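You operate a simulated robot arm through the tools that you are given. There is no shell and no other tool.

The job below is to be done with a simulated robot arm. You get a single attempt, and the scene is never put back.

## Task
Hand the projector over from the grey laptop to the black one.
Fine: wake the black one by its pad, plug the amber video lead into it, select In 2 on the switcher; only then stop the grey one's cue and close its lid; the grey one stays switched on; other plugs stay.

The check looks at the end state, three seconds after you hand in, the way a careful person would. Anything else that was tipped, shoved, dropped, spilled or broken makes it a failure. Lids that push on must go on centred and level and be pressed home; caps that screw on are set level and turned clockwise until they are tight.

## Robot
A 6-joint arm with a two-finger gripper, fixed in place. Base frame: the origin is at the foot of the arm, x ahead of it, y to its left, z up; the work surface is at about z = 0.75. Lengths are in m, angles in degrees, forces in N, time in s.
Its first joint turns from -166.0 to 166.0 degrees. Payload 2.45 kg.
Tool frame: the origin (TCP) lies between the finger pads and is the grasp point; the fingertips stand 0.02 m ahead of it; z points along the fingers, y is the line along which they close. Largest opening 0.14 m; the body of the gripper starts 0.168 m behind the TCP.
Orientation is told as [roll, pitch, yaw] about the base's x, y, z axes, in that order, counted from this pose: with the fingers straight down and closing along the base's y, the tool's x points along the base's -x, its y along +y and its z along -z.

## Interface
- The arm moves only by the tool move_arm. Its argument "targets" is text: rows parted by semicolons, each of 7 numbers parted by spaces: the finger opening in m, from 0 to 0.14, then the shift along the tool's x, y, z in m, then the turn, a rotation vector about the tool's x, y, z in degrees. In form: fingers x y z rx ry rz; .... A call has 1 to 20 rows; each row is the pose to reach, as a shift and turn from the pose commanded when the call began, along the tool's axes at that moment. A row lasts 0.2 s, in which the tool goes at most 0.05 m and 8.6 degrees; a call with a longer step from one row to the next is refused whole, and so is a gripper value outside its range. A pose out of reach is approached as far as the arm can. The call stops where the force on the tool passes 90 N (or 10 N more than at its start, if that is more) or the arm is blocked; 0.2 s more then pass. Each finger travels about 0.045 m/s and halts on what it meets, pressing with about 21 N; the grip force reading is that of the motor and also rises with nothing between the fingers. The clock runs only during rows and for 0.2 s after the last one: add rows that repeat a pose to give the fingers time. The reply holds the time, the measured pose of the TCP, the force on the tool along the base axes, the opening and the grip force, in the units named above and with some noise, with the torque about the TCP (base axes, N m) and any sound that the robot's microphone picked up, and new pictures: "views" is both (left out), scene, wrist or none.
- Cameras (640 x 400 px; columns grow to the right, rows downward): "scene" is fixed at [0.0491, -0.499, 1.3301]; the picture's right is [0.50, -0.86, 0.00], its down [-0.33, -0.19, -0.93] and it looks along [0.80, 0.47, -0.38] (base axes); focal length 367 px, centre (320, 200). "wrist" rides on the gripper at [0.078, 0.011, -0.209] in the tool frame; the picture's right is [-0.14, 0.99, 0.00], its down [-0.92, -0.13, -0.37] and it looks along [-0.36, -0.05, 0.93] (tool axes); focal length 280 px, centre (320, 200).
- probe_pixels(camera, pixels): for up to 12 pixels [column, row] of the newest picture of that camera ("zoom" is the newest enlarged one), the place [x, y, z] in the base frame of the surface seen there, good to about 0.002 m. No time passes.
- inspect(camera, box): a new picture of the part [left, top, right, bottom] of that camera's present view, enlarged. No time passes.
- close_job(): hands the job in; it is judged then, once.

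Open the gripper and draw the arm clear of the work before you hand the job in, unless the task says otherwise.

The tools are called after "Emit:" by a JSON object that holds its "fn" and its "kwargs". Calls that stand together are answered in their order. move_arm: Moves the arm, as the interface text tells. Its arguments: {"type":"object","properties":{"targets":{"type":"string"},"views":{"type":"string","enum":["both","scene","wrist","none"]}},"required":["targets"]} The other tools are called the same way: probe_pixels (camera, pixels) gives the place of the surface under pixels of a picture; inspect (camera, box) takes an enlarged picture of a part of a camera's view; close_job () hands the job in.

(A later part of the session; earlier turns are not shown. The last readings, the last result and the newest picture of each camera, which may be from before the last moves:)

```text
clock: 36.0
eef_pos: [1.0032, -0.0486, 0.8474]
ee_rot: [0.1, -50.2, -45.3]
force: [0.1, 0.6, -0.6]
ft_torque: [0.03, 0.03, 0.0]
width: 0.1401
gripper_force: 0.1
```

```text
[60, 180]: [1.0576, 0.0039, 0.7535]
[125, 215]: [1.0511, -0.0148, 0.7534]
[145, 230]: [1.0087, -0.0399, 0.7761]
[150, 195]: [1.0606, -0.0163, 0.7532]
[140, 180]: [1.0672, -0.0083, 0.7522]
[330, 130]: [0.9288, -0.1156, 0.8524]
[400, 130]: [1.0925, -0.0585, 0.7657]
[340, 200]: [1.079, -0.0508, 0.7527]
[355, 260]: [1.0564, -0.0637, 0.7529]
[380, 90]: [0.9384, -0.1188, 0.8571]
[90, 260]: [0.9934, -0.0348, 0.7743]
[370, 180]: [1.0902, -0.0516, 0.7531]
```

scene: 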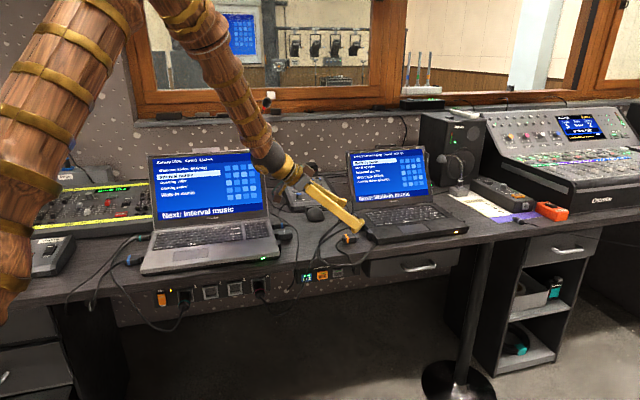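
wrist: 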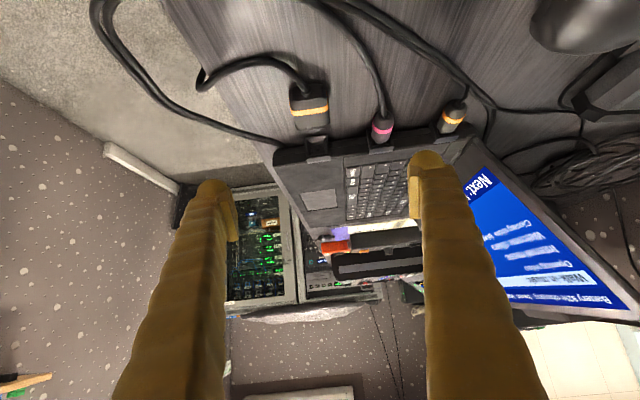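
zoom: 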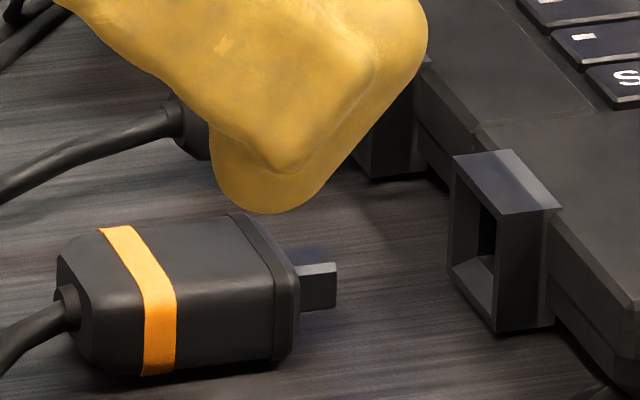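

The connector turns out to be about 9.4 mm square and centred on the body, so it needs a 4 mm lift from the desk, and it was about 1.5 mm off laterally (s 0.676 against the port's 0.674). I'll regrip the plug where I left it.

Emit:
{"fn": "move_arm", "kwargs": {"targets": "0.12 0 0 0 0 6 0; 0.1 0 0 0 0 12 0; 0.08 0 0 0 0 18 0; 0.06 0 0 0 0 24 0; 0.05 0 0 0 0 30 0; 0.05 0 0 0 0 30 0", "views": "none"}}

Emit:
{"fn": "move_arm", "kwargs": {"targets": "0.05 0.0069 0 0.0188 0 0 0; 0.05 0.0137 0 0.0376 0 0 0; 0.05 0.0206 0 0.0564 0 0 0; 0.05 0.0206 0 0.0564 0 0 0; 0.02 0.0206 0 0.0564 0 0 0; 0.005 0.0206 0 0.0564 0 0 0; 0.005 0.0206 0 0.0564 0 0 0; 0.005 0.0206 0 0.0564 0 0 0; 0.005 0.0192 0 0.0526 0 0 0; 0.005 0.0192 -0.0015 0.0526 0 0 0; 0.005 0.0192 -0.0015 0.0526 0 0 0"}}

Emit:
{"fn": "inspect", "kwargs": {"camera": "wrist", "box": [290, 180, 370, 240]}}

Emit:
{"fn": "probe_pixels", "kwargs": {"camera": "zoom", "pixels": [[240, 150], [300, 145], [180, 255], [380, 230], [190, 380], [395, 360], [300, 320], [270, 60], [100, 70], [400, 40], [265, 155], [285, 300]]}}

```text
clock: 37.4
eef_pos: [1.0032, -0.0494, 0.8446]
ee_rot: [0.2, -20.0, -45.0]
force: [0.3, 0.0, -0.3]
ft_torque: [0.0, 0.01, 0.04]
width: 0.0501
gripper_force: 0.0
```

```text
clock: 39.8
eef_pos: [1.0032, -0.0484, 0.79]
ee_rot: [0.2, -20.1, -45.0]
force: [0.5, -0.4, 0.3]
ft_torque: [0.0, -0.01, 0.0]
width: 0.0347
gripper_force: 21.1
```

scene: 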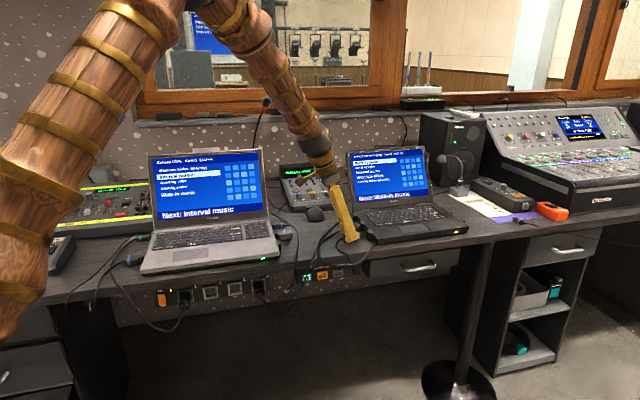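
wrist: 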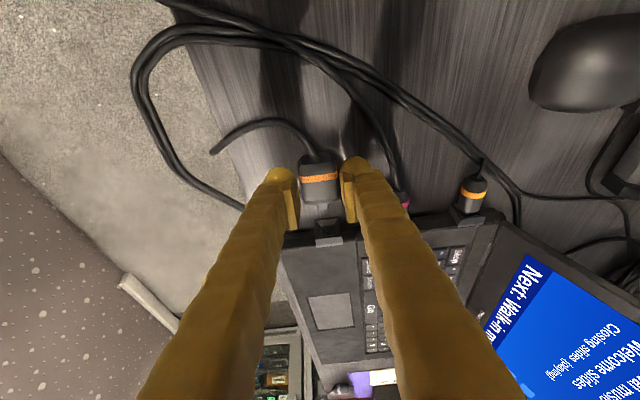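

```text
6.67 times, centred on (330, 210) of wrist
```

zoom: 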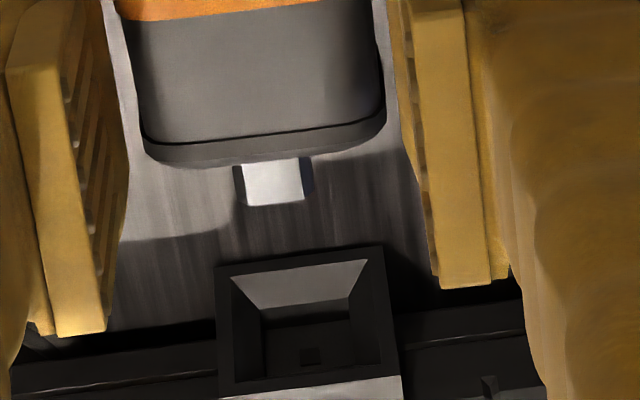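

```text
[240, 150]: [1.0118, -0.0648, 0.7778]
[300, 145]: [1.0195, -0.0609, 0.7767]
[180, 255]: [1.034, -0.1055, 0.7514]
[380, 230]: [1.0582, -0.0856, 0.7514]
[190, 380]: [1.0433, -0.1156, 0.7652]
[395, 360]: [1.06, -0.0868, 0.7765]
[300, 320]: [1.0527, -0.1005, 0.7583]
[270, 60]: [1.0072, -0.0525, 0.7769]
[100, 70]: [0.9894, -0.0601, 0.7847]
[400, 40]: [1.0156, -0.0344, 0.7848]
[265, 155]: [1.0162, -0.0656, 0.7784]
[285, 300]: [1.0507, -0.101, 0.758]
```

The geometry computed from these pixels says the plug was lined up within 1 mm and bottomed earlier, yet nothing latched. Before pushing harder I'll check whether the black laptop has other empty ports, e.g. on its right side.

Emit:
{"fn": "inspect", "kwargs": {"camera": "scene", "box": [420, 190, 484, 250]}}

Emit:
{"fn": "inspect", "kwargs": {"camera": "scene", "box": [320, 195, 400, 255]}}

Emit:
{"fn": "inspect", "kwargs": {"camera": "scene", "box": [110, 210, 190, 290]}}

Emit:
{"fn": "inspect", "kwargs": {"camera": "scene", "box": [250, 200, 330, 270]}}

```text
6.67 times, centred on (452, 220) of scene
```

zoom: 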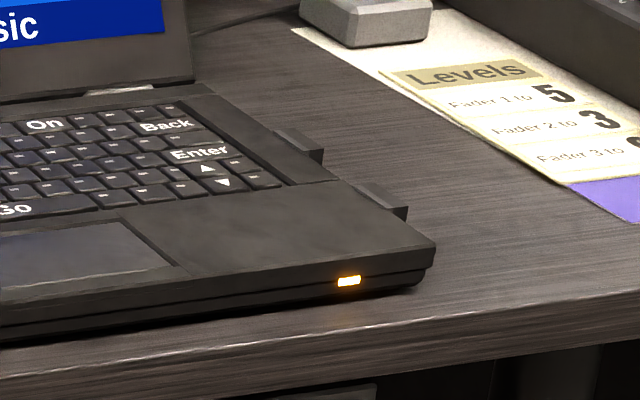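

```text
6.67 times, centred on (360, 225) of scene
```

zoom: 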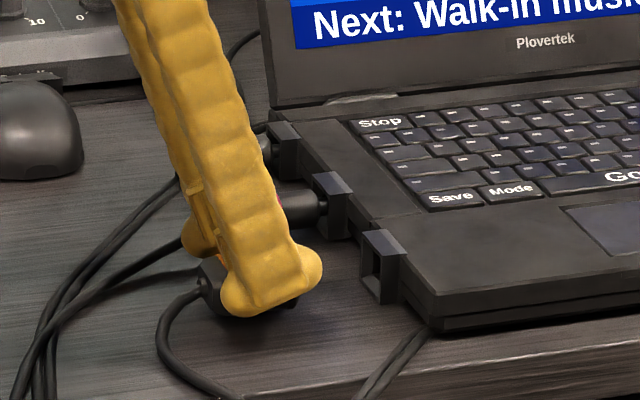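

```text
5.00 times, centred on (150, 250) of scene
```

zoom: 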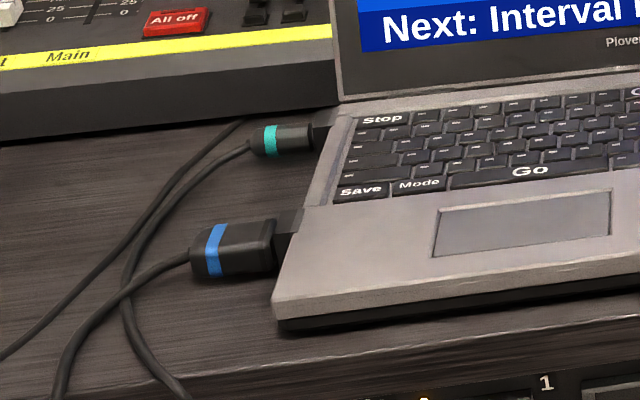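

```text
5.71 times, centred on (290, 235) of scene
```

zoom: 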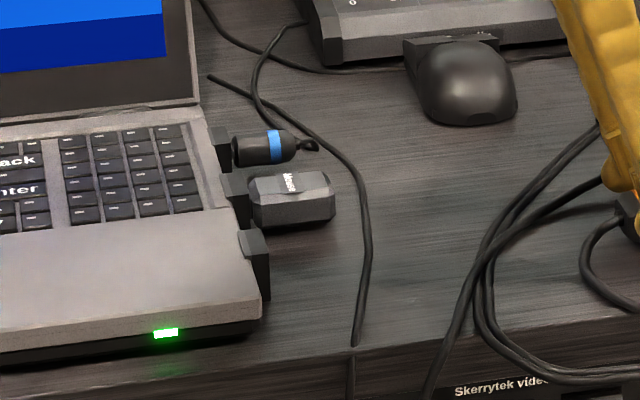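

The grey laptop's blue video plug sits in the same front-left port with its body flush to the port. I'll zoom in on it as the reference for a fully seated plug.

Emit:
{"fn": "inspect", "kwargs": {"camera": "scene", "box": [140, 248, 180, 273]}}

Emit:
{"fn": "inspect", "kwargs": {"camera": "scene", "box": [112, 245, 160, 275]}}

Emit:
{"fn": "probe_pixels", "kwargs": {"camera": "zoom", "pixels": [[80, 180], [180, 200], [280, 190], [335, 180], [350, 200], [375, 175], [360, 150], [400, 120], [300, 150], [395, 170], [410, 200], [330, 220]]}}

```text
16.00 times, centred on (160, 260) of scene
```

zoom: 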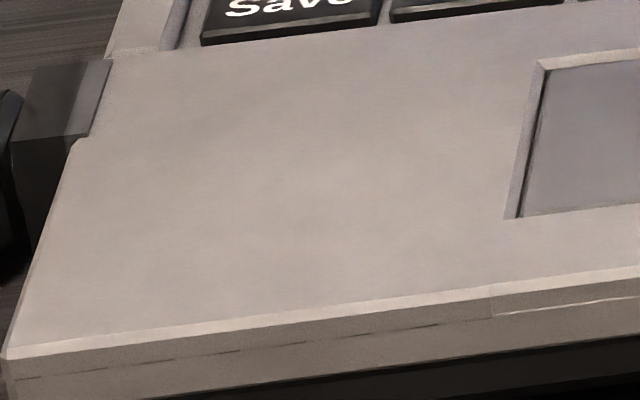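

```text
13.33 times, centred on (136, 260) of scene
```

zoom: 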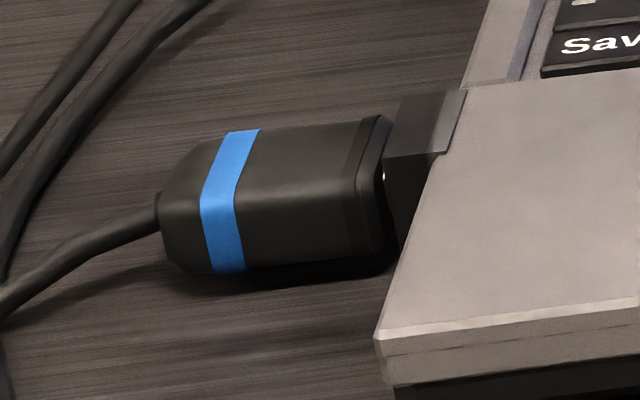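

```text
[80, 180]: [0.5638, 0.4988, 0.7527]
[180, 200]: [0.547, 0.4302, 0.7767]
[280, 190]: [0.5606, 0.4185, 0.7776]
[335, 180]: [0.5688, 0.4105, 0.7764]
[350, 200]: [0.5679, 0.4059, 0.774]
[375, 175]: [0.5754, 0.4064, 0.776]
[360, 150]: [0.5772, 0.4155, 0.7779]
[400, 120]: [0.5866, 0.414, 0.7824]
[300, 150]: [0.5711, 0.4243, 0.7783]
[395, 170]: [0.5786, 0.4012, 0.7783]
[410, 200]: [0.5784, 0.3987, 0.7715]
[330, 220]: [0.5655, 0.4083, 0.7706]
```

The seated blue plug stands with its top at z≈0.778 and only about 1–2 mm off its port, so mine must match that. I'll shift +0.9 mm, raise 0.5 mm, and advance 34 mm into the funnel.

Emit:
{"fn": "move_arm", "kwargs": {"targets": "0.005 -0.0002 0.0009 -0.0005 0 0 0; 0.005 -0.0096 0.0009 0.0029 0 0 0; 0.005 -0.019 0.0009 0.0064 0 0 0; 0.005 -0.0265 0.0009 0.0091 0 0 0; 0.005 -0.0293 0.0009 0.0101 0 0 0; 0.005 -0.0321 0.0009 0.0112 0 0 0; 0.005 -0.0321 0.0009 0.0112 0 0 0", "views": "wrist"}}

Emit:
{"fn": "inspect", "kwargs": {"camera": "wrist", "box": [296, 180, 360, 220]}}

```text
clock: 41.4
eef_pos: [1.0272, -0.0719, 0.7892]
ee_rot: [0.0, -20.0, -45.0]
force: [0.0, 0.2, -0.7]
ft_torque: [-0.02, -0.02, -0.03]
width: 0.0347
gripper_force: 20.8
```

wrist: 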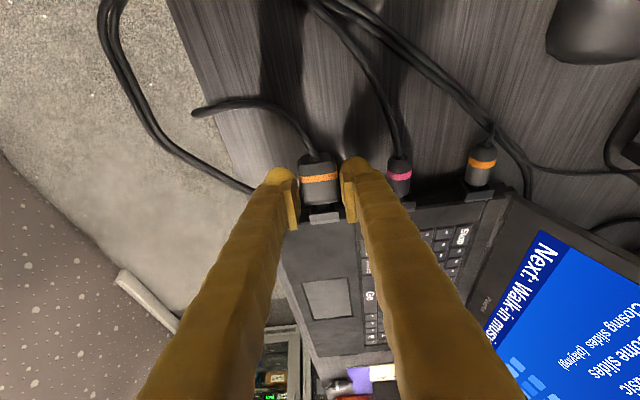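

```text
10.00 times, centred on (328, 200) of wrist
```

zoom: 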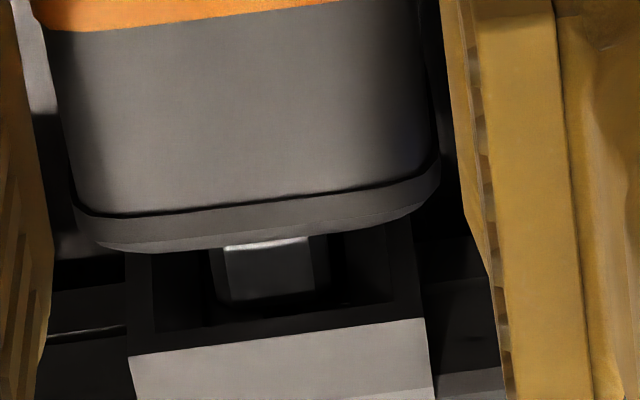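

Well centred with no force; about 6 mm remain. I'll advance 4 mm, then check.

Emit:
{"fn": "move_arm", "kwargs": {"targets": "0.005 -0.0014 0 0.0005 0 0 0; 0.005 -0.0028 0 0.001 0 0 0; 0.005 -0.0042 0 0.0015 0 0 0; 0.005 -0.0042 0 0.0015 0 0 0", "views": "wrist"}}

Emit:
{"fn": "inspect", "kwargs": {"camera": "wrist", "box": [296, 180, 360, 220]}}

```text
clock: 42.4
eef_pos: [1.0313, -0.0752, 0.7892]
ee_rot: [0.2, -20.2, -45.0]
force: [-0.4, 0.1, -0.9]
ft_torque: [0.0, 0.01, -0.01]
width: 0.0346
gripper_force: 21.1
```

wrist: 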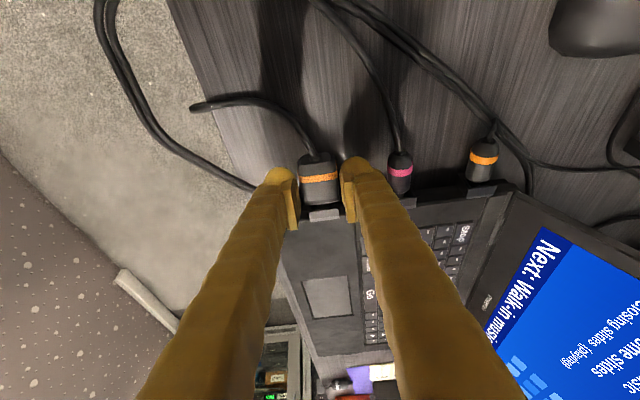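

```text
10.00 times, centred on (328, 200) of wrist
```

zoom: 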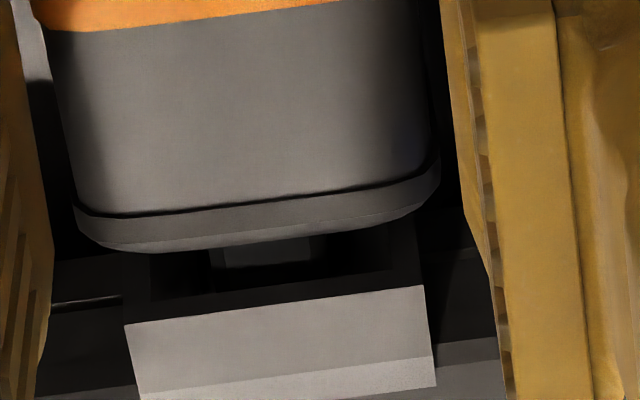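

Still no force. I'll push on 3 mm.

Emit:
{"fn": "move_arm", "kwargs": {"targets": "0.005 -0.0009 0 0.0003 0 0 0; 0.005 -0.0019 0 0.0007 0 0 0; 0.005 -0.0028 0 0.001 0 0 0; 0.005 -0.0028 0 0.001 0 0 0", "views": "wrist"}}

Emit:
{"fn": "inspect", "kwargs": {"camera": "wrist", "box": [296, 180, 360, 220]}}

```text
clock: 43.4
eef_pos: [1.0327, -0.0771, 0.7898]
ee_rot: [0.1, -19.9, -45.0]
force: [-13.8, 9.6, 3.4]
ft_torque: [0.16, 0.18, -0.08]
width: 0.0344
gripper_force: 20.7
```

wrist: 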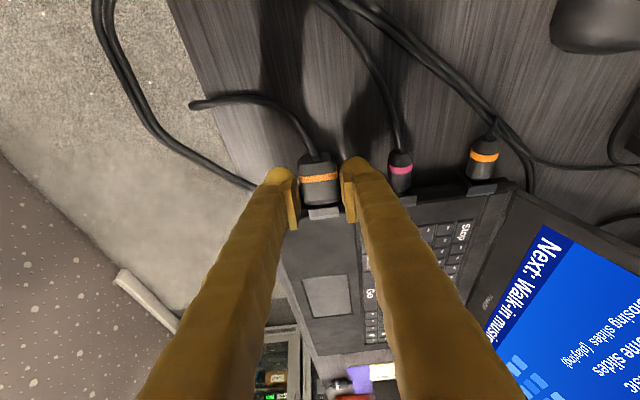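

```text
10.00 times, centred on (328, 200) of wrist
```

zoom: 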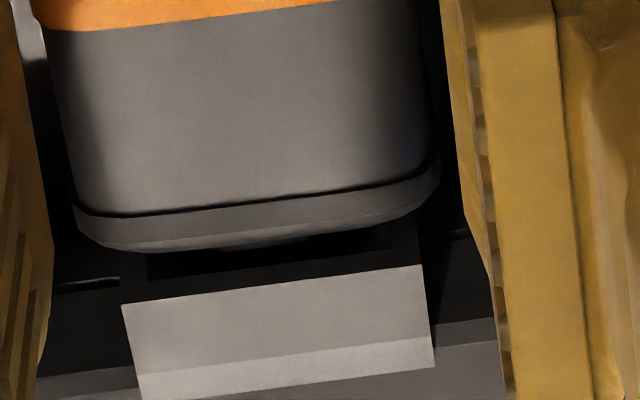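

The body is a bit closer now (37 px gap) with 16 N axial. I'll hold the push and wiggle ±1 mm vertically and sideways to let it settle home, listening for a click.

Emit:
{"fn": "move_arm", "kwargs": {"targets": "0.005 -0.0007 0 -0.0008 0 0 0; 0.005 -0.0009 0 0.0003 0 0 0; 0.005 -0.0005 0 0.0013 0 0 0; 0.005 -0.0009 0 0.0003 0 0 0; 0.005 -0.0009 0.001 0.0003 0 0 0; 0.005 -0.0009 0 0.0003 0 0 0; 0.005 -0.0009 -0.001 0.0003 0 0 0; 0.005 -0.0009 0 0.0003 0 0 0; 0.005 -0.0009 0 0.0003 0 0 0", "views": "wrist"}}

Emit:
{"fn": "inspect", "kwargs": {"camera": "wrist", "box": [296, 180, 360, 220]}}

Emit:
{"fn": "inspect", "kwargs": {"camera": "scene", "box": [310, 200, 390, 250]}}

```text
clock: 45.4
eef_pos: [1.0342, -0.0792, 0.7896]
ee_rot: [0.3, -20.1, -44.9]
force: [0.0, -1.5, -7.9]
ft_torque: [-0.02, -0.02, -0.02]
width: 0.0344
gripper_force: 21.3
```

wrist: 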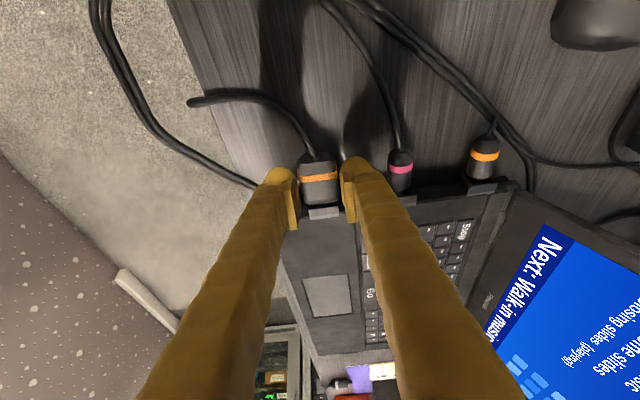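

```text
10.00 times, centred on (328, 200) of wrist
```

zoom: 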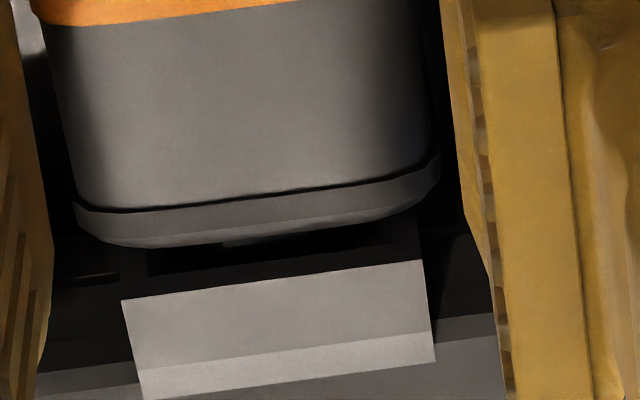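

```text
8.00 times, centred on (350, 225) of scene
```

zoom: 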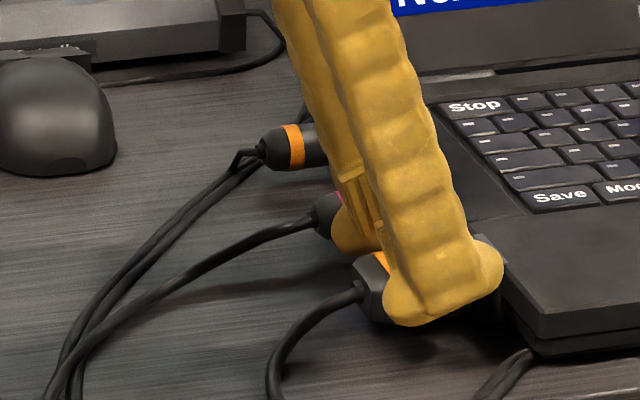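

Axial force vanished and there's a steady −8 N vertical load, so the connector touches the hole's ceiling. I'll lower 0.8 mm to find the vertical centre.

Emit:
{"fn": "move_arm", "kwargs": {"targets": "0.005 0.0003 0 0.0008 0 0 0; 0.005 0.0003 0 0.0008 0 0 0", "views": "none"}}

Emit:
{"fn": "move_arm", "kwargs": {"targets": "0.005 -0.0006 0 0.0002 0 0 0; 0.005 -0.0012 0 0.0004 0 0 0; 0.005 -0.0012 0 0.0004 0 0 0", "views": "wrist"}}

Emit:
{"fn": "inspect", "kwargs": {"camera": "wrist", "box": [296, 180, 360, 220]}}

```text
clock: 46.0
eef_pos: [1.0335, -0.0804, 0.7901]
ee_rot: [0.2, -20.0, -45.0]
force: [-2.6, 0.7, 5.6]
ft_torque: [-0.13, -0.04, -0.02]
width: 0.0347
gripper_force: 21.2
```

```text
clock: 46.8
eef_pos: [1.0339, -0.0798, 0.789]
ee_rot: [0.1, -20.1, -45.0]
force: [-12.6, 7.7, 9.1]
ft_torque: [0.16, 0.25, 0.04]
width: 0.0347
gripper_force: 20.9
```

wrist: 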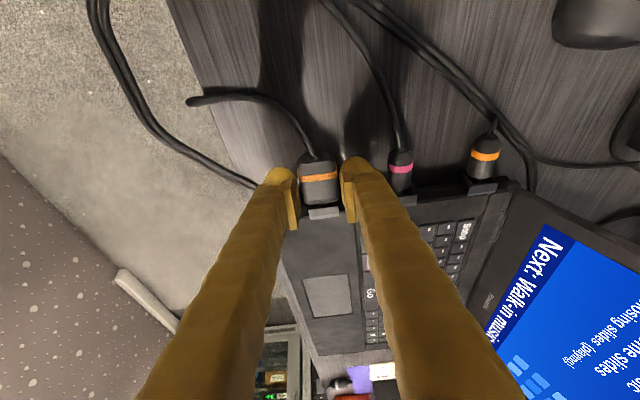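

```text
10.00 times, centred on (328, 200) of wrist
```

zoom: 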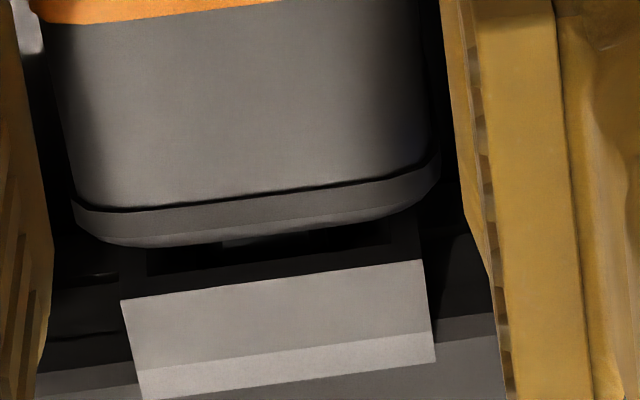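

Vertical force flips sign within 0.8 mm, so the connector is inside a snug hole. Earlier the black screen read "Hall on" while the plug was in, which may be the sign of connection, so I'll check the screen and switcher now.

Emit:
{"fn": "inspect", "kwargs": {"camera": "scene", "box": [340, 140, 436, 200]}}

Emit:
{"fn": "inspect", "kwargs": {"camera": "scene", "box": [286, 250, 366, 300]}}

```text
6.67 times, centred on (388, 170) of scene
```

zoom: 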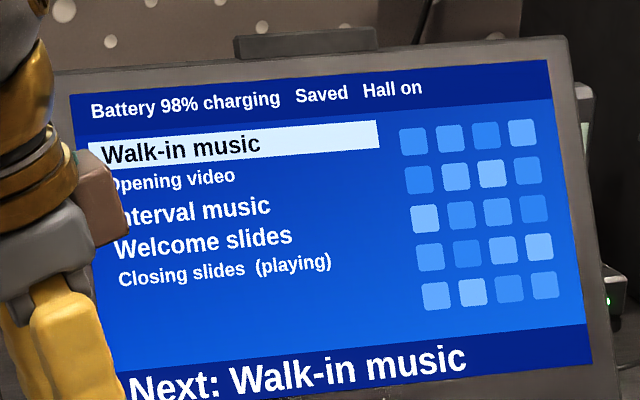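

```text
8.00 times, centred on (326, 275) of scene
```

zoom: 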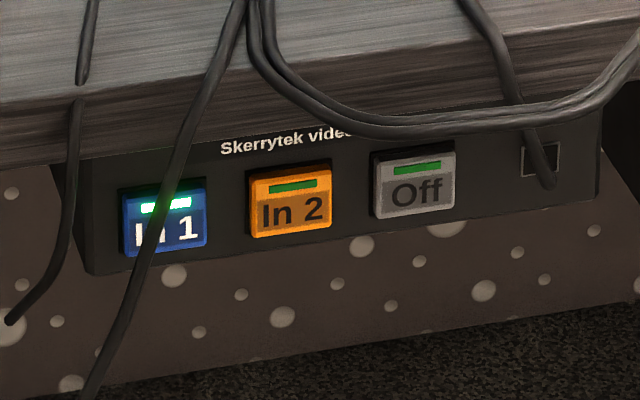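

To learn whether "Hall on" depends on the plug, I'll draw it back 12 mm and re-read the screen.

Emit:
{"fn": "move_arm", "kwargs": {"targets": "0.005 0.0037 0 -0.0018 0 0 0; 0.005 0.0075 0 -0.0031 0 0 0; 0.005 0.0113 0 -0.0045 0 0 0; 0.005 0.0113 0 -0.0045 0 0 0", "views": "wrist"}}

Emit:
{"fn": "inspect", "kwargs": {"camera": "scene", "box": [340, 140, 436, 200]}}

Emit:
{"fn": "inspect", "kwargs": {"camera": "wrist", "box": [296, 190, 360, 230]}}

```text
clock: 47.8
eef_pos: [1.026, -0.0711, 0.7894]
ee_rot: [0.2, -20.1, -45.0]
force: [-0.8, -0.5, -0.7]
ft_torque: [0.0, 0.02, -0.01]
width: 0.0344
gripper_force: 20.6
```

wrist: 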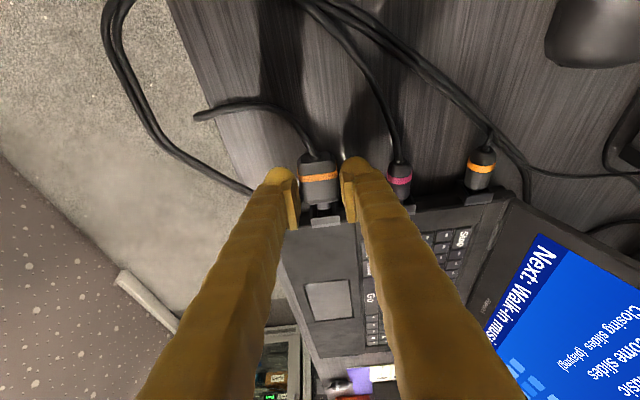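

```text
6.67 times, centred on (388, 170) of scene
```

zoom: 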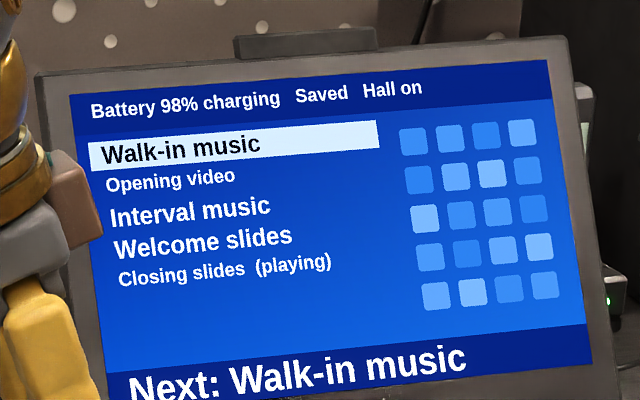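

```text
10.00 times, centred on (328, 210) of wrist
```

zoom: 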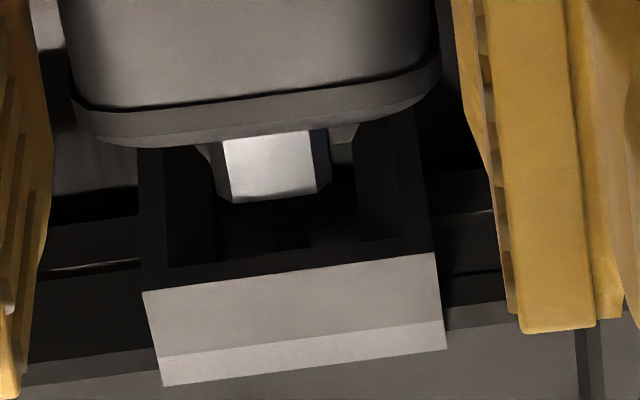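

The status line is the same unplugged, so it tells nothing. I'll try a brisker push: align (+0.4 mm), go in 4 mm, then a single quick 8.5 mm stroke so that the laptop's inertia lets the plug snap home.

Emit:
{"fn": "move_arm", "kwargs": {"targets": "0.005 -0.0019 0.0004 0.0007 0 0 0; 0.005 -0.0038 0.0004 0.0014 0 0 0; 0.005 -0.0038 0.0004 0.0014 0 0 0; 0.005 -0.0117 0.0004 0.0043 0 0 0; 0.005 -0.0117 0.0004 0.0043 0 0 0", "views": "both"}}

Emit:
{"fn": "inspect", "kwargs": {"camera": "wrist", "box": [296, 180, 360, 220]}}

Emit:
{"fn": "inspect", "kwargs": {"camera": "scene", "box": [310, 200, 390, 250]}}

```text
clock: 49.0
eef_pos: [1.0354, -0.0796, 0.7885]
ee_rot: [0.0, -20.0, -45.1]
force: [-5.4, 2.5, -1.6]
ft_torque: [0.04, 0.11, -0.1]
width: 0.0345
gripper_force: 21.3
```

scene: 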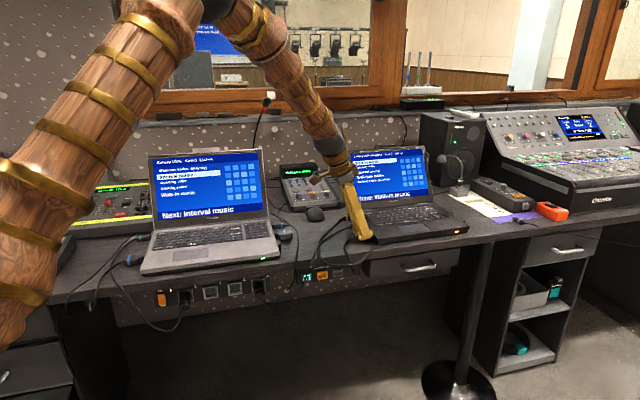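
wrist: 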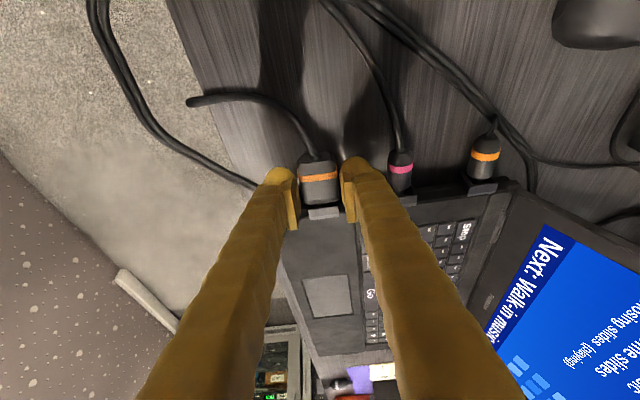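

```text
10.00 times, centred on (328, 200) of wrist
```

zoom: 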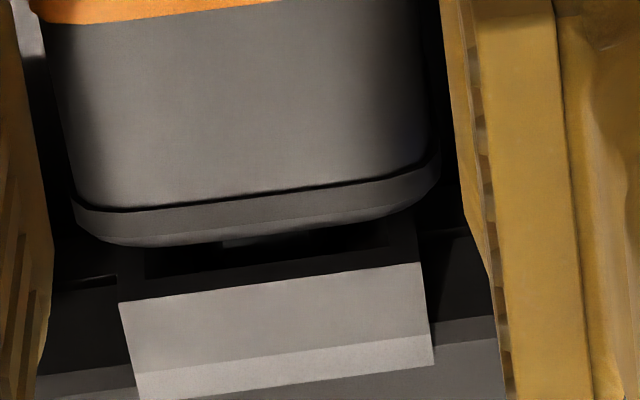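

```text
8.00 times, centred on (350, 225) of scene
```

zoom: 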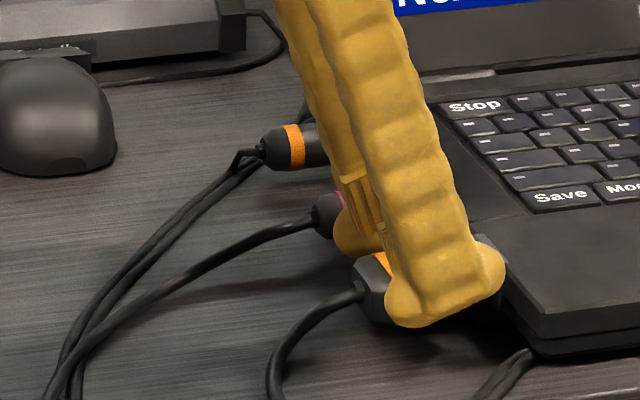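

It's in, with a light 6 N axial load left. I'll release here without backing off and see how the plug rests.

Emit:
{"fn": "move_arm", "kwargs": {"targets": "0.036 0 0 0 0 0 0; 0.038 0 0 0 0 0 0; 0.042 0 0 0 0 0 0; 0.05 0 0 0 0 0 0; 0.05 0 0 0 0 0 0", "views": "both"}}

Emit:
{"fn": "inspect", "kwargs": {"camera": "wrist", "box": [280, 160, 376, 220]}}

Emit:
{"fn": "probe_pixels", "kwargs": {"camera": "zoom", "pixels": [[180, 60], [320, 40], [170, 160], [370, 140], [190, 255], [370, 235], [280, 245], [265, 70], [285, 285], [200, 340], [370, 325], [285, 320]]}}

```text
clock: 50.2
eef_pos: [1.0347, -0.0806, 0.7905]
ee_rot: [0.2, -20.1, -44.9]
force: [0.0, -0.6, -0.4]
ft_torque: [-0.02, 0.0, -0.01]
width: 0.05
gripper_force: 0.1
```

scene: 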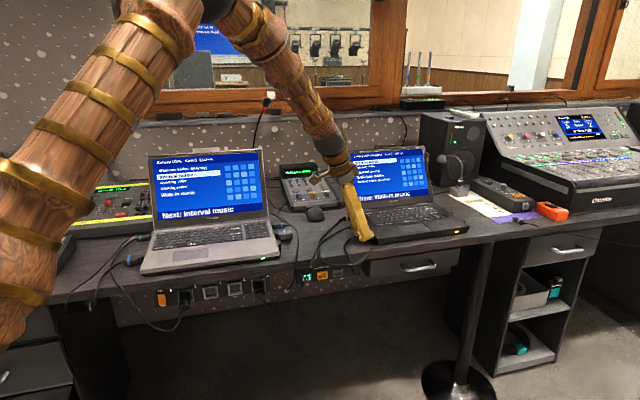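
wrist: 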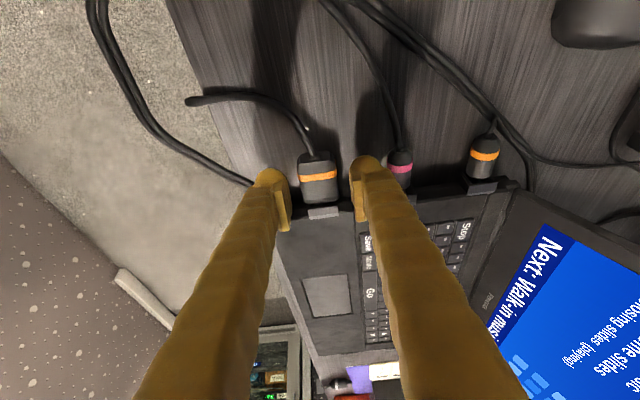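

```text
6.67 times, centred on (328, 190) of wrist
```

zoom: 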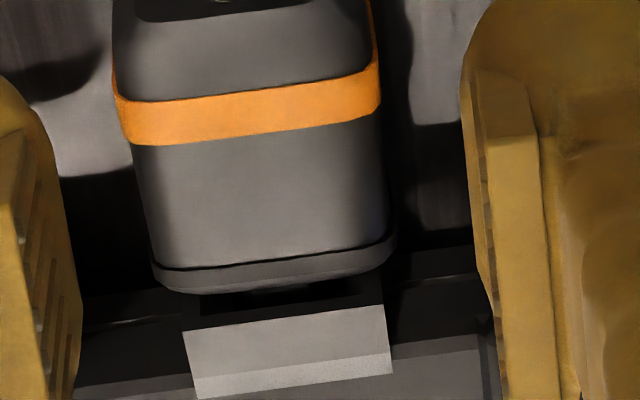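

```text
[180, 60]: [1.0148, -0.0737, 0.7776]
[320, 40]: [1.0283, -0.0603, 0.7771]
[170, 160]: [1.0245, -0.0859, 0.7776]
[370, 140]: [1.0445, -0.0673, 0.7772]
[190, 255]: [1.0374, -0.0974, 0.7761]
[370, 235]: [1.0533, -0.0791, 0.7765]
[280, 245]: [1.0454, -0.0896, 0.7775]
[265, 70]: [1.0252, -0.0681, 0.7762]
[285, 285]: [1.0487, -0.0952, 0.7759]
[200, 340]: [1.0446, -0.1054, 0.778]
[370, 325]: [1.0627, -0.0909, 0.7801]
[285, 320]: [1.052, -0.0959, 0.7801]
```

The plug now stays level (top z 0.777 front and rear) and fully in with the fingers open, so it is seated. I'll rise clear, straighten the tool, and re-check the plug.

Emit:
{"fn": "move_arm", "kwargs": {"targets": "0.05 -0.0128 0 -0.0353 0 0 0; 0.05 -0.0257 0 -0.0705 0 0 0; 0.05 -0.0385 0 -0.1058 0 0 0; 0.05 -0.0513 0 -0.141 0 0 0; 0.04 -0.0513 0 -0.141 0 7 0; 0.02 -0.0513 0 -0.141 0 14 0; 0 -0.0513 0 -0.141 0 20 0; 0 -0.0513 0 -0.141 0 20 0"}}

Emit:
{"fn": "inspect", "kwargs": {"camera": "scene", "box": [310, 200, 390, 250]}}

Emit:
{"fn": "inspect", "kwargs": {"camera": "wrist", "box": [270, 120, 400, 260]}}

```text
clock: 52.0
eef_pos: [1.0359, -0.0787, 0.9397]
ee_rot: [0.2, -0.1, -44.9]
force: [-0.4, 0.8, -0.6]
ft_torque: [-0.01, 0.01, -0.02]
width: 0.0
gripper_force: 20.5
```

scene: 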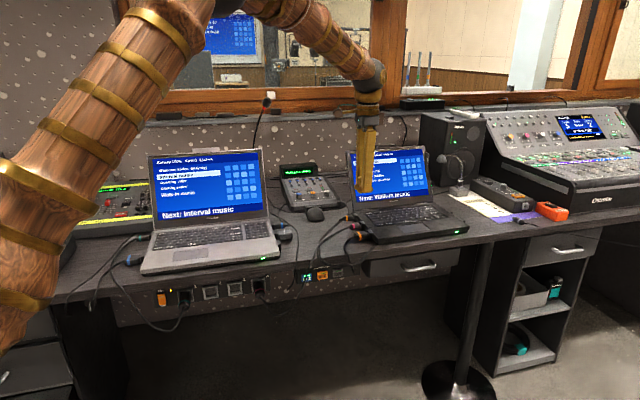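
wrist: 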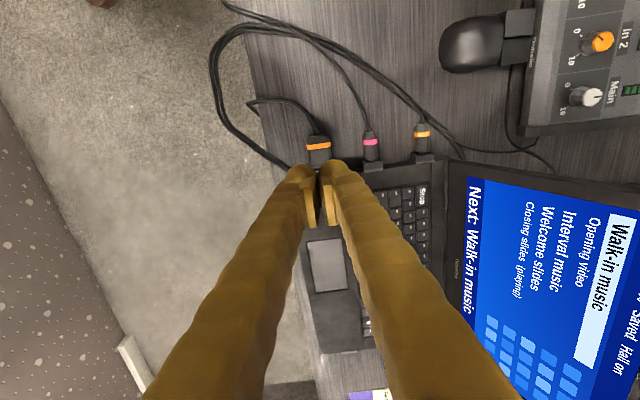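

```text
8.00 times, centred on (350, 225) of scene
```

zoom: 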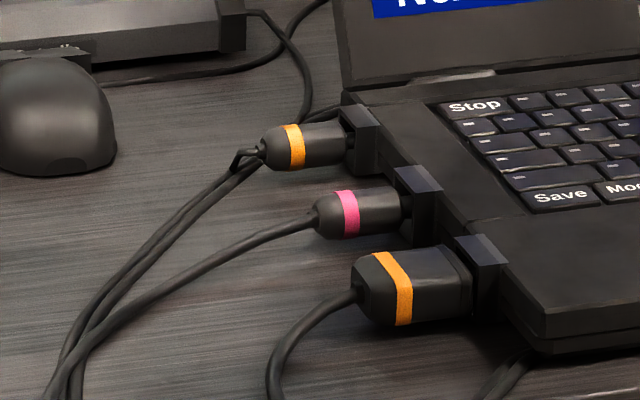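

```text
2.86 times, centred on (335, 190) of wrist
```

zoom: 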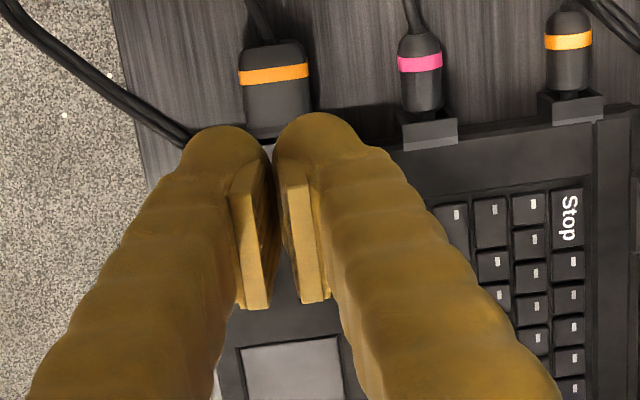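

The amber plug is seated level and the other two are untouched. Now I'll head for the switcher: move in front of the desk edge while yawing to +45°.

Emit:
{"fn": "move_arm", "kwargs": {"targets": "0 0.0138 -0.0206 0 0 0 -8.18; 0 0.0276 -0.0413 -0.002 0 0 -16.36; 0 0.0415 -0.0619 -0.003 0 0 -24.5; 0 0.0553 -0.0825 -0.004 0 0 -32.7; 0 0.0691 -0.1032 -0.005 0 0 -40.9; 0 0.0829 -0.1238 -0.006 0 0 -49; 0 0.0967 -0.1445 -0.007 0 0 -57.3; 0 0.1105 -0.1651 -0.008 0 0 -65.4; 0 0.1244 -0.1858 -0.009 0 0 -73.6; 0 0.1382 -0.2064 -0.01 0 0 -81.8; 0 0.152 -0.227 -0.01 0 0 -90; 0 0.152 -0.227 -0.01 0 0 -90"}}

```text
clock: 54.6
eef_pos: [0.7663, -0.1338, 0.949]
ee_rot: [0.0, 0.0, 45.1]
force: [-0.5, -0.6, -0.4]
ft_torque: [-0.01, 0.0, -0.03]
width: 0.0
gripper_force: 20.7
```

scene: 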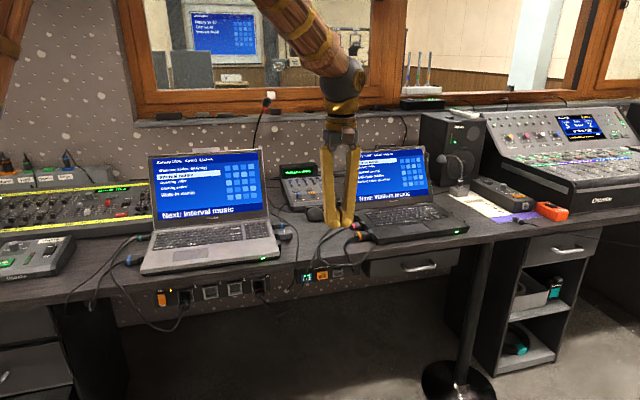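
wrist: 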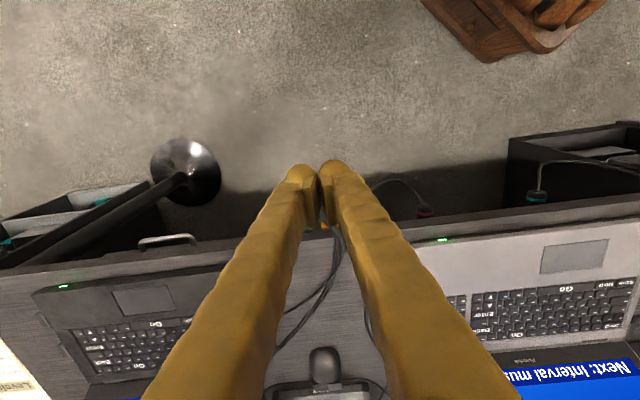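

In front of the desk now at (0.766,-0.134,0.949). I'll pitch the tool to horizontal, pointing at the panel.

Emit:
{"fn": "move_arm", "kwargs": {"targets": "0 0 0 0 0 -8.2 0; 0 0 0 0 0 -16.4 0; 0 0 0 0 0 -24.5 0; 0 0 0 0 0 -32.7 0; 0 0 0 0 0 -40.9 0; 0 0 0 0 0 -49.1 0; 0 0 0 0 0 -57.3 0; 0 0 0 0 0 -65.5 0; 0 0 0 0 0 -73.6 0; 0 0 0 0 0 -81.8 0; 0 0 0 0 0 -88 0; 0 0 0 0 0 -88 0"}}

```text
clock: 57.2
eef_pos: [0.7672, -0.1344, 0.9487]
ee_rot: [-2.7, -88.2, 47.7]
force: [-0.2, -0.6, 0.5]
ft_torque: [-0.01, -0.02, -0.02]
width: 0.0001
gripper_force: 21.2
```

scene: 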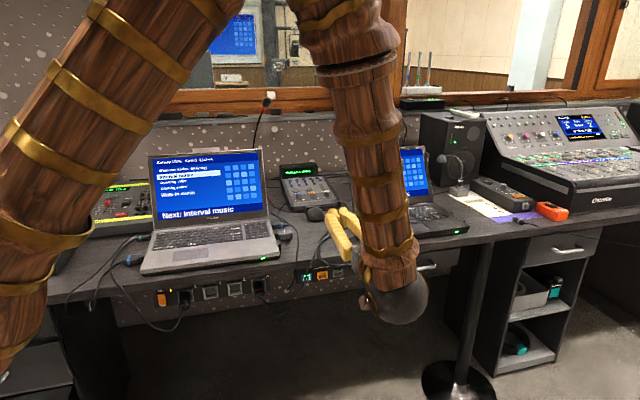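
wrist: 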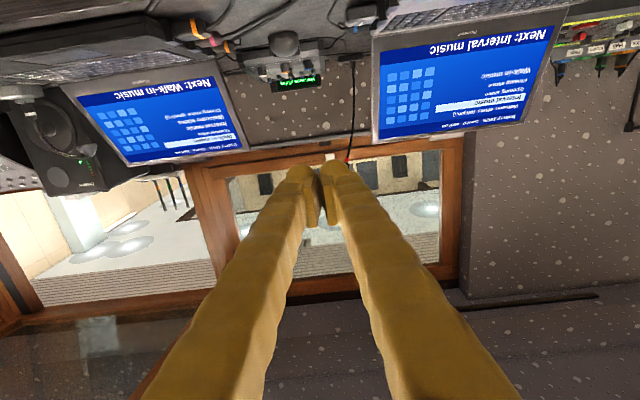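

The horizontal pose is reachable. I'll descend in front of the panel to button height, staying 16 cm away from it.

Emit:
{"fn": "move_arm", "kwargs": {"targets": "0 0.0438 0.0015 0.0015 0 0 0; 0 0.0876 0.0015 0.003 0 0 0; 0 0.1314 0.0015 0.0045 0 0 0; 0 0.1752 0.0015 0.006 0 0 0; 0 0.219 0.0015 0.0075 0 0 0; 0 0.2627 0.0015 0.009 0 0 0; 0 0.2627 0.0015 0.009 0 0 0"}}

Emit:
{"fn": "inspect", "kwargs": {"camera": "wrist", "box": [240, 60, 400, 200]}}

Emit:
{"fn": "inspect", "kwargs": {"camera": "scene", "box": [260, 200, 420, 320]}}

```text
clock: 58.8
eef_pos: [0.817, -0.1669, 0.7215]
ee_rot: [47.0, -85.8, -0.1]
force: [0.6, 0.1, 0.1]
ft_torque: [0.02, 0.0, -0.03]
width: 0.0
gripper_force: 21.1
out of reach, approached as far as the arm can: row 3, 4, 5, 6, 7
```

scene: 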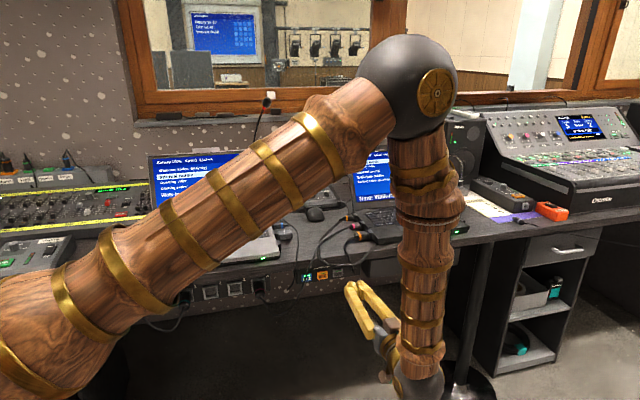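
wrist: 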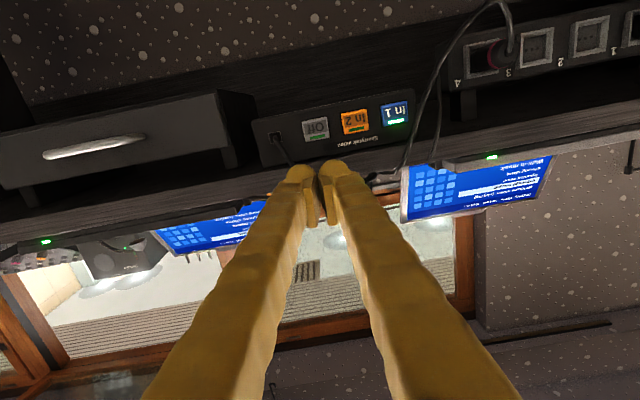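

```text
2.86 times, centred on (320, 130) of wrist
```

zoom: 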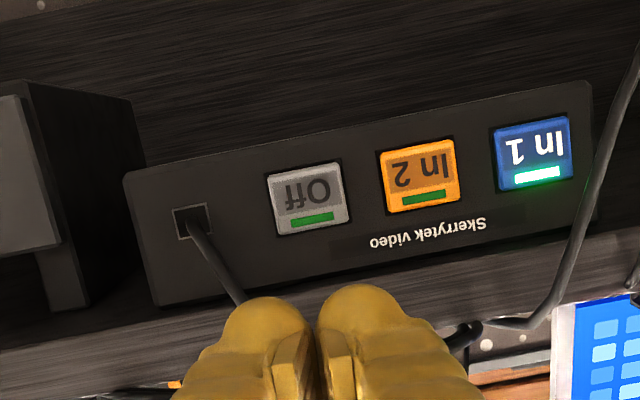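

```text
3.33 times, centred on (340, 260) of scene
```

zoom: 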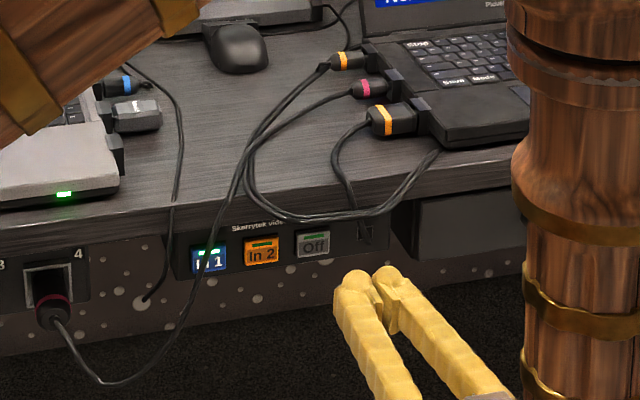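

The arm can't get that low with a level tool; it stopped at z 0.7215. I'll go back up and instead use a tool pointing about 40° downward, whose upper fingertip edge can press the button under the lip.

Emit:
{"fn": "move_arm", "kwargs": {"targets": "0 -0.0438 0 -0.0015 0 0 0; 0 -0.0876 0 -0.003 0 0 0; 0 -0.1314 0 -0.0045 0 0 0; 0 -0.1752 0 -0.006 0 0 0; 0 -0.219 0 -0.0075 0 0 0; 0 -0.2627 0 -0.009 0 0 0; 0 -0.2627 0 -0.009 0 0 0", "views": "scene"}}

```text
clock: 60.4
eef_pos: [0.8293, -0.1746, 0.9843]
ee_rot: [47.1, -85.8, -0.4]
force: [0.7, 0.9, 0.0]
ft_torque: [0.01, 0.0, 0.02]
width: 0.0002
gripper_force: 21.1
```

scene: 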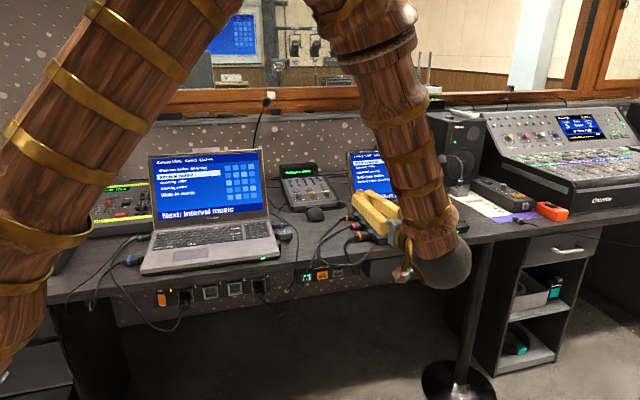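

I'm back up at (0.829,-0.175,0.984) with the tool nearly level. I'll probe the cable loop hanging in front of the switcher, the desk edge, and the button again.

Emit:
{"fn": "inspect", "kwargs": {"camera": "scene", "box": [290, 245, 362, 290]}}

Emit:
{"fn": "probe_pixels", "kwargs": {"camera": "zoom", "pixels": [[290, 150], [335, 175], [260, 115], [240, 60], [300, 250], [255, 235], [330, 220], [275, 290], [345, 280], [200, 210], [300, 130], [400, 190]]}}

```text
8.89 times, centred on (326, 268) of scene
```

zoom: 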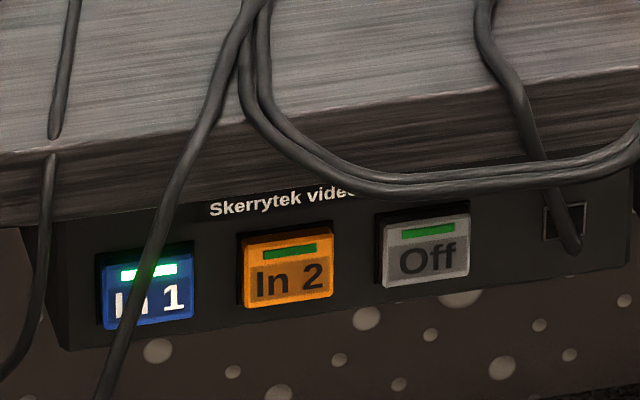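

```text
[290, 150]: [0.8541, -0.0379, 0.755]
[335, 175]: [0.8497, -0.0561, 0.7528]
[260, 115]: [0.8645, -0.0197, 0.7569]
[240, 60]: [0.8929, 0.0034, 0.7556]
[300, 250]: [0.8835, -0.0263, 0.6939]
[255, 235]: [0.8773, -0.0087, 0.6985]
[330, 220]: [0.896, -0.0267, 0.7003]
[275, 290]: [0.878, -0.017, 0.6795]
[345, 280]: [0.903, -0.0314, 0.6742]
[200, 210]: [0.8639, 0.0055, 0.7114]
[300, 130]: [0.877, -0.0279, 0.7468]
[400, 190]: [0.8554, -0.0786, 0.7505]
```

The cable loop hangs out at s≈0.55–0.58, z≈0.75, above my route, and the In 2 button centre is at about u 0.637, s 0.607, z 0.687. I'll set the tool 38° downward and line up in front of In 2 at z 0.90.

Emit:
{"fn": "move_arm", "kwargs": {"targets": "0 0.0173 0.0136 0.0048 0 7 -0.6; 0 0.0346 0.0271 0.0096 0 14 -1.2; 0 0.052 0.0407 0.0144 0 21 -1.8; 0 0.0693 0.0542 0.0192 0 28 -2.4; 0 0.0866 0.0678 0.024 0 35 -3; 0 0.0866 0.0678 0.024 0 35 -3", "views": "wrist"}}

```text
clock: 61.8
eef_pos: [0.7922, -0.1092, 0.8979]
ee_rot: [0.4, -52.1, 47.4]
force: [-0.3, -0.4, 0.4]
ft_torque: [0.0, 0.0, 0.02]
width: 0.0
gripper_force: 21.2
```

wrist: 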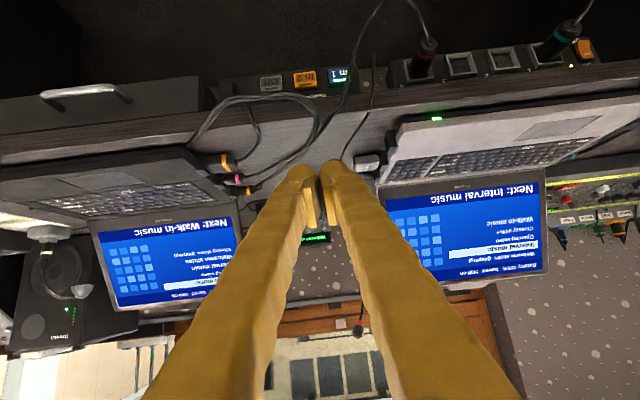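

Lined up at u 0.637, s 0.483. I'll descend straight to z 0.685, still about 10 cm from the button.

Emit:
{"fn": "move_arm", "kwargs": {"targets": "0 0.0336 0 0.0262 0 0 0; 0 0.0672 0 0.0523 0 0 0; 0 0.1008 0 0.0785 0 0 0; 0 0.1344 0 0.1046 0 0 0; 0 0.168 0 0.1308 0 0 0; 0 0.168 0 0.1308 0 0 0"}}

Emit:
{"fn": "inspect", "kwargs": {"camera": "wrist", "box": [240, 60, 400, 200]}}

```text
clock: 63.2
eef_pos: [0.7911, -0.1095, 0.6861]
ee_rot: [0.4, -52.2, 47.3]
force: [-0.6, -0.4, 0.1]
ft_torque: [-0.01, 0.01, -0.04]
width: 0.0
gripper_force: 21.4
```

scene: 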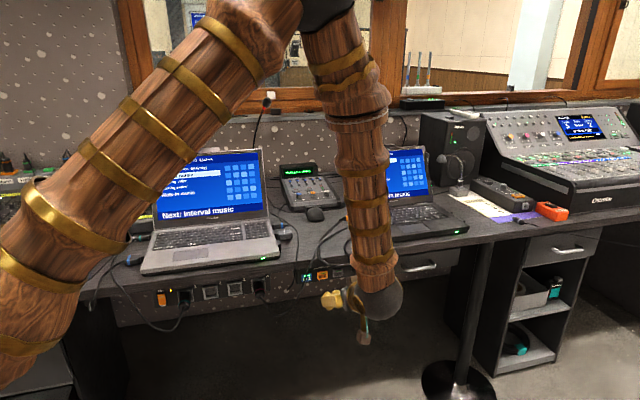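
wrist: 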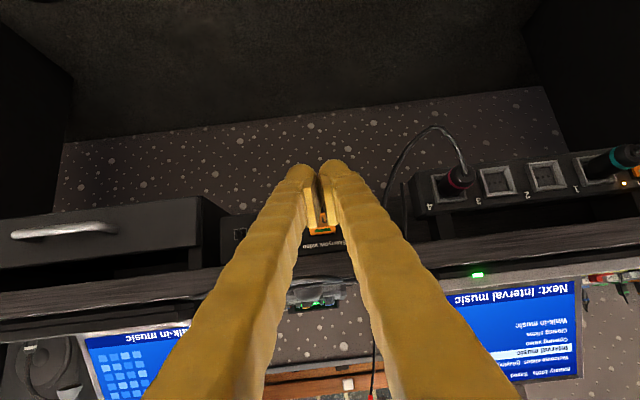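

```text
2.86 times, centred on (320, 130) of wrist
```

zoom: 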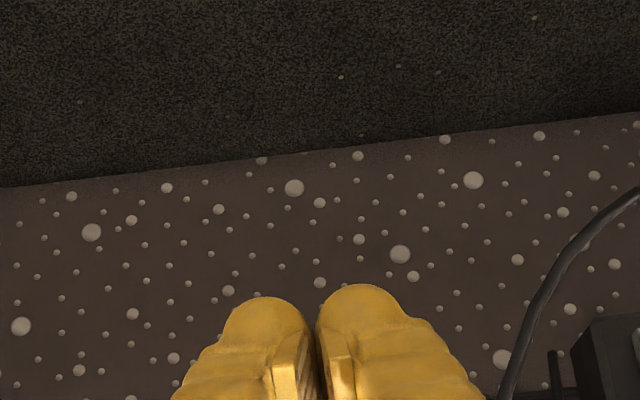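

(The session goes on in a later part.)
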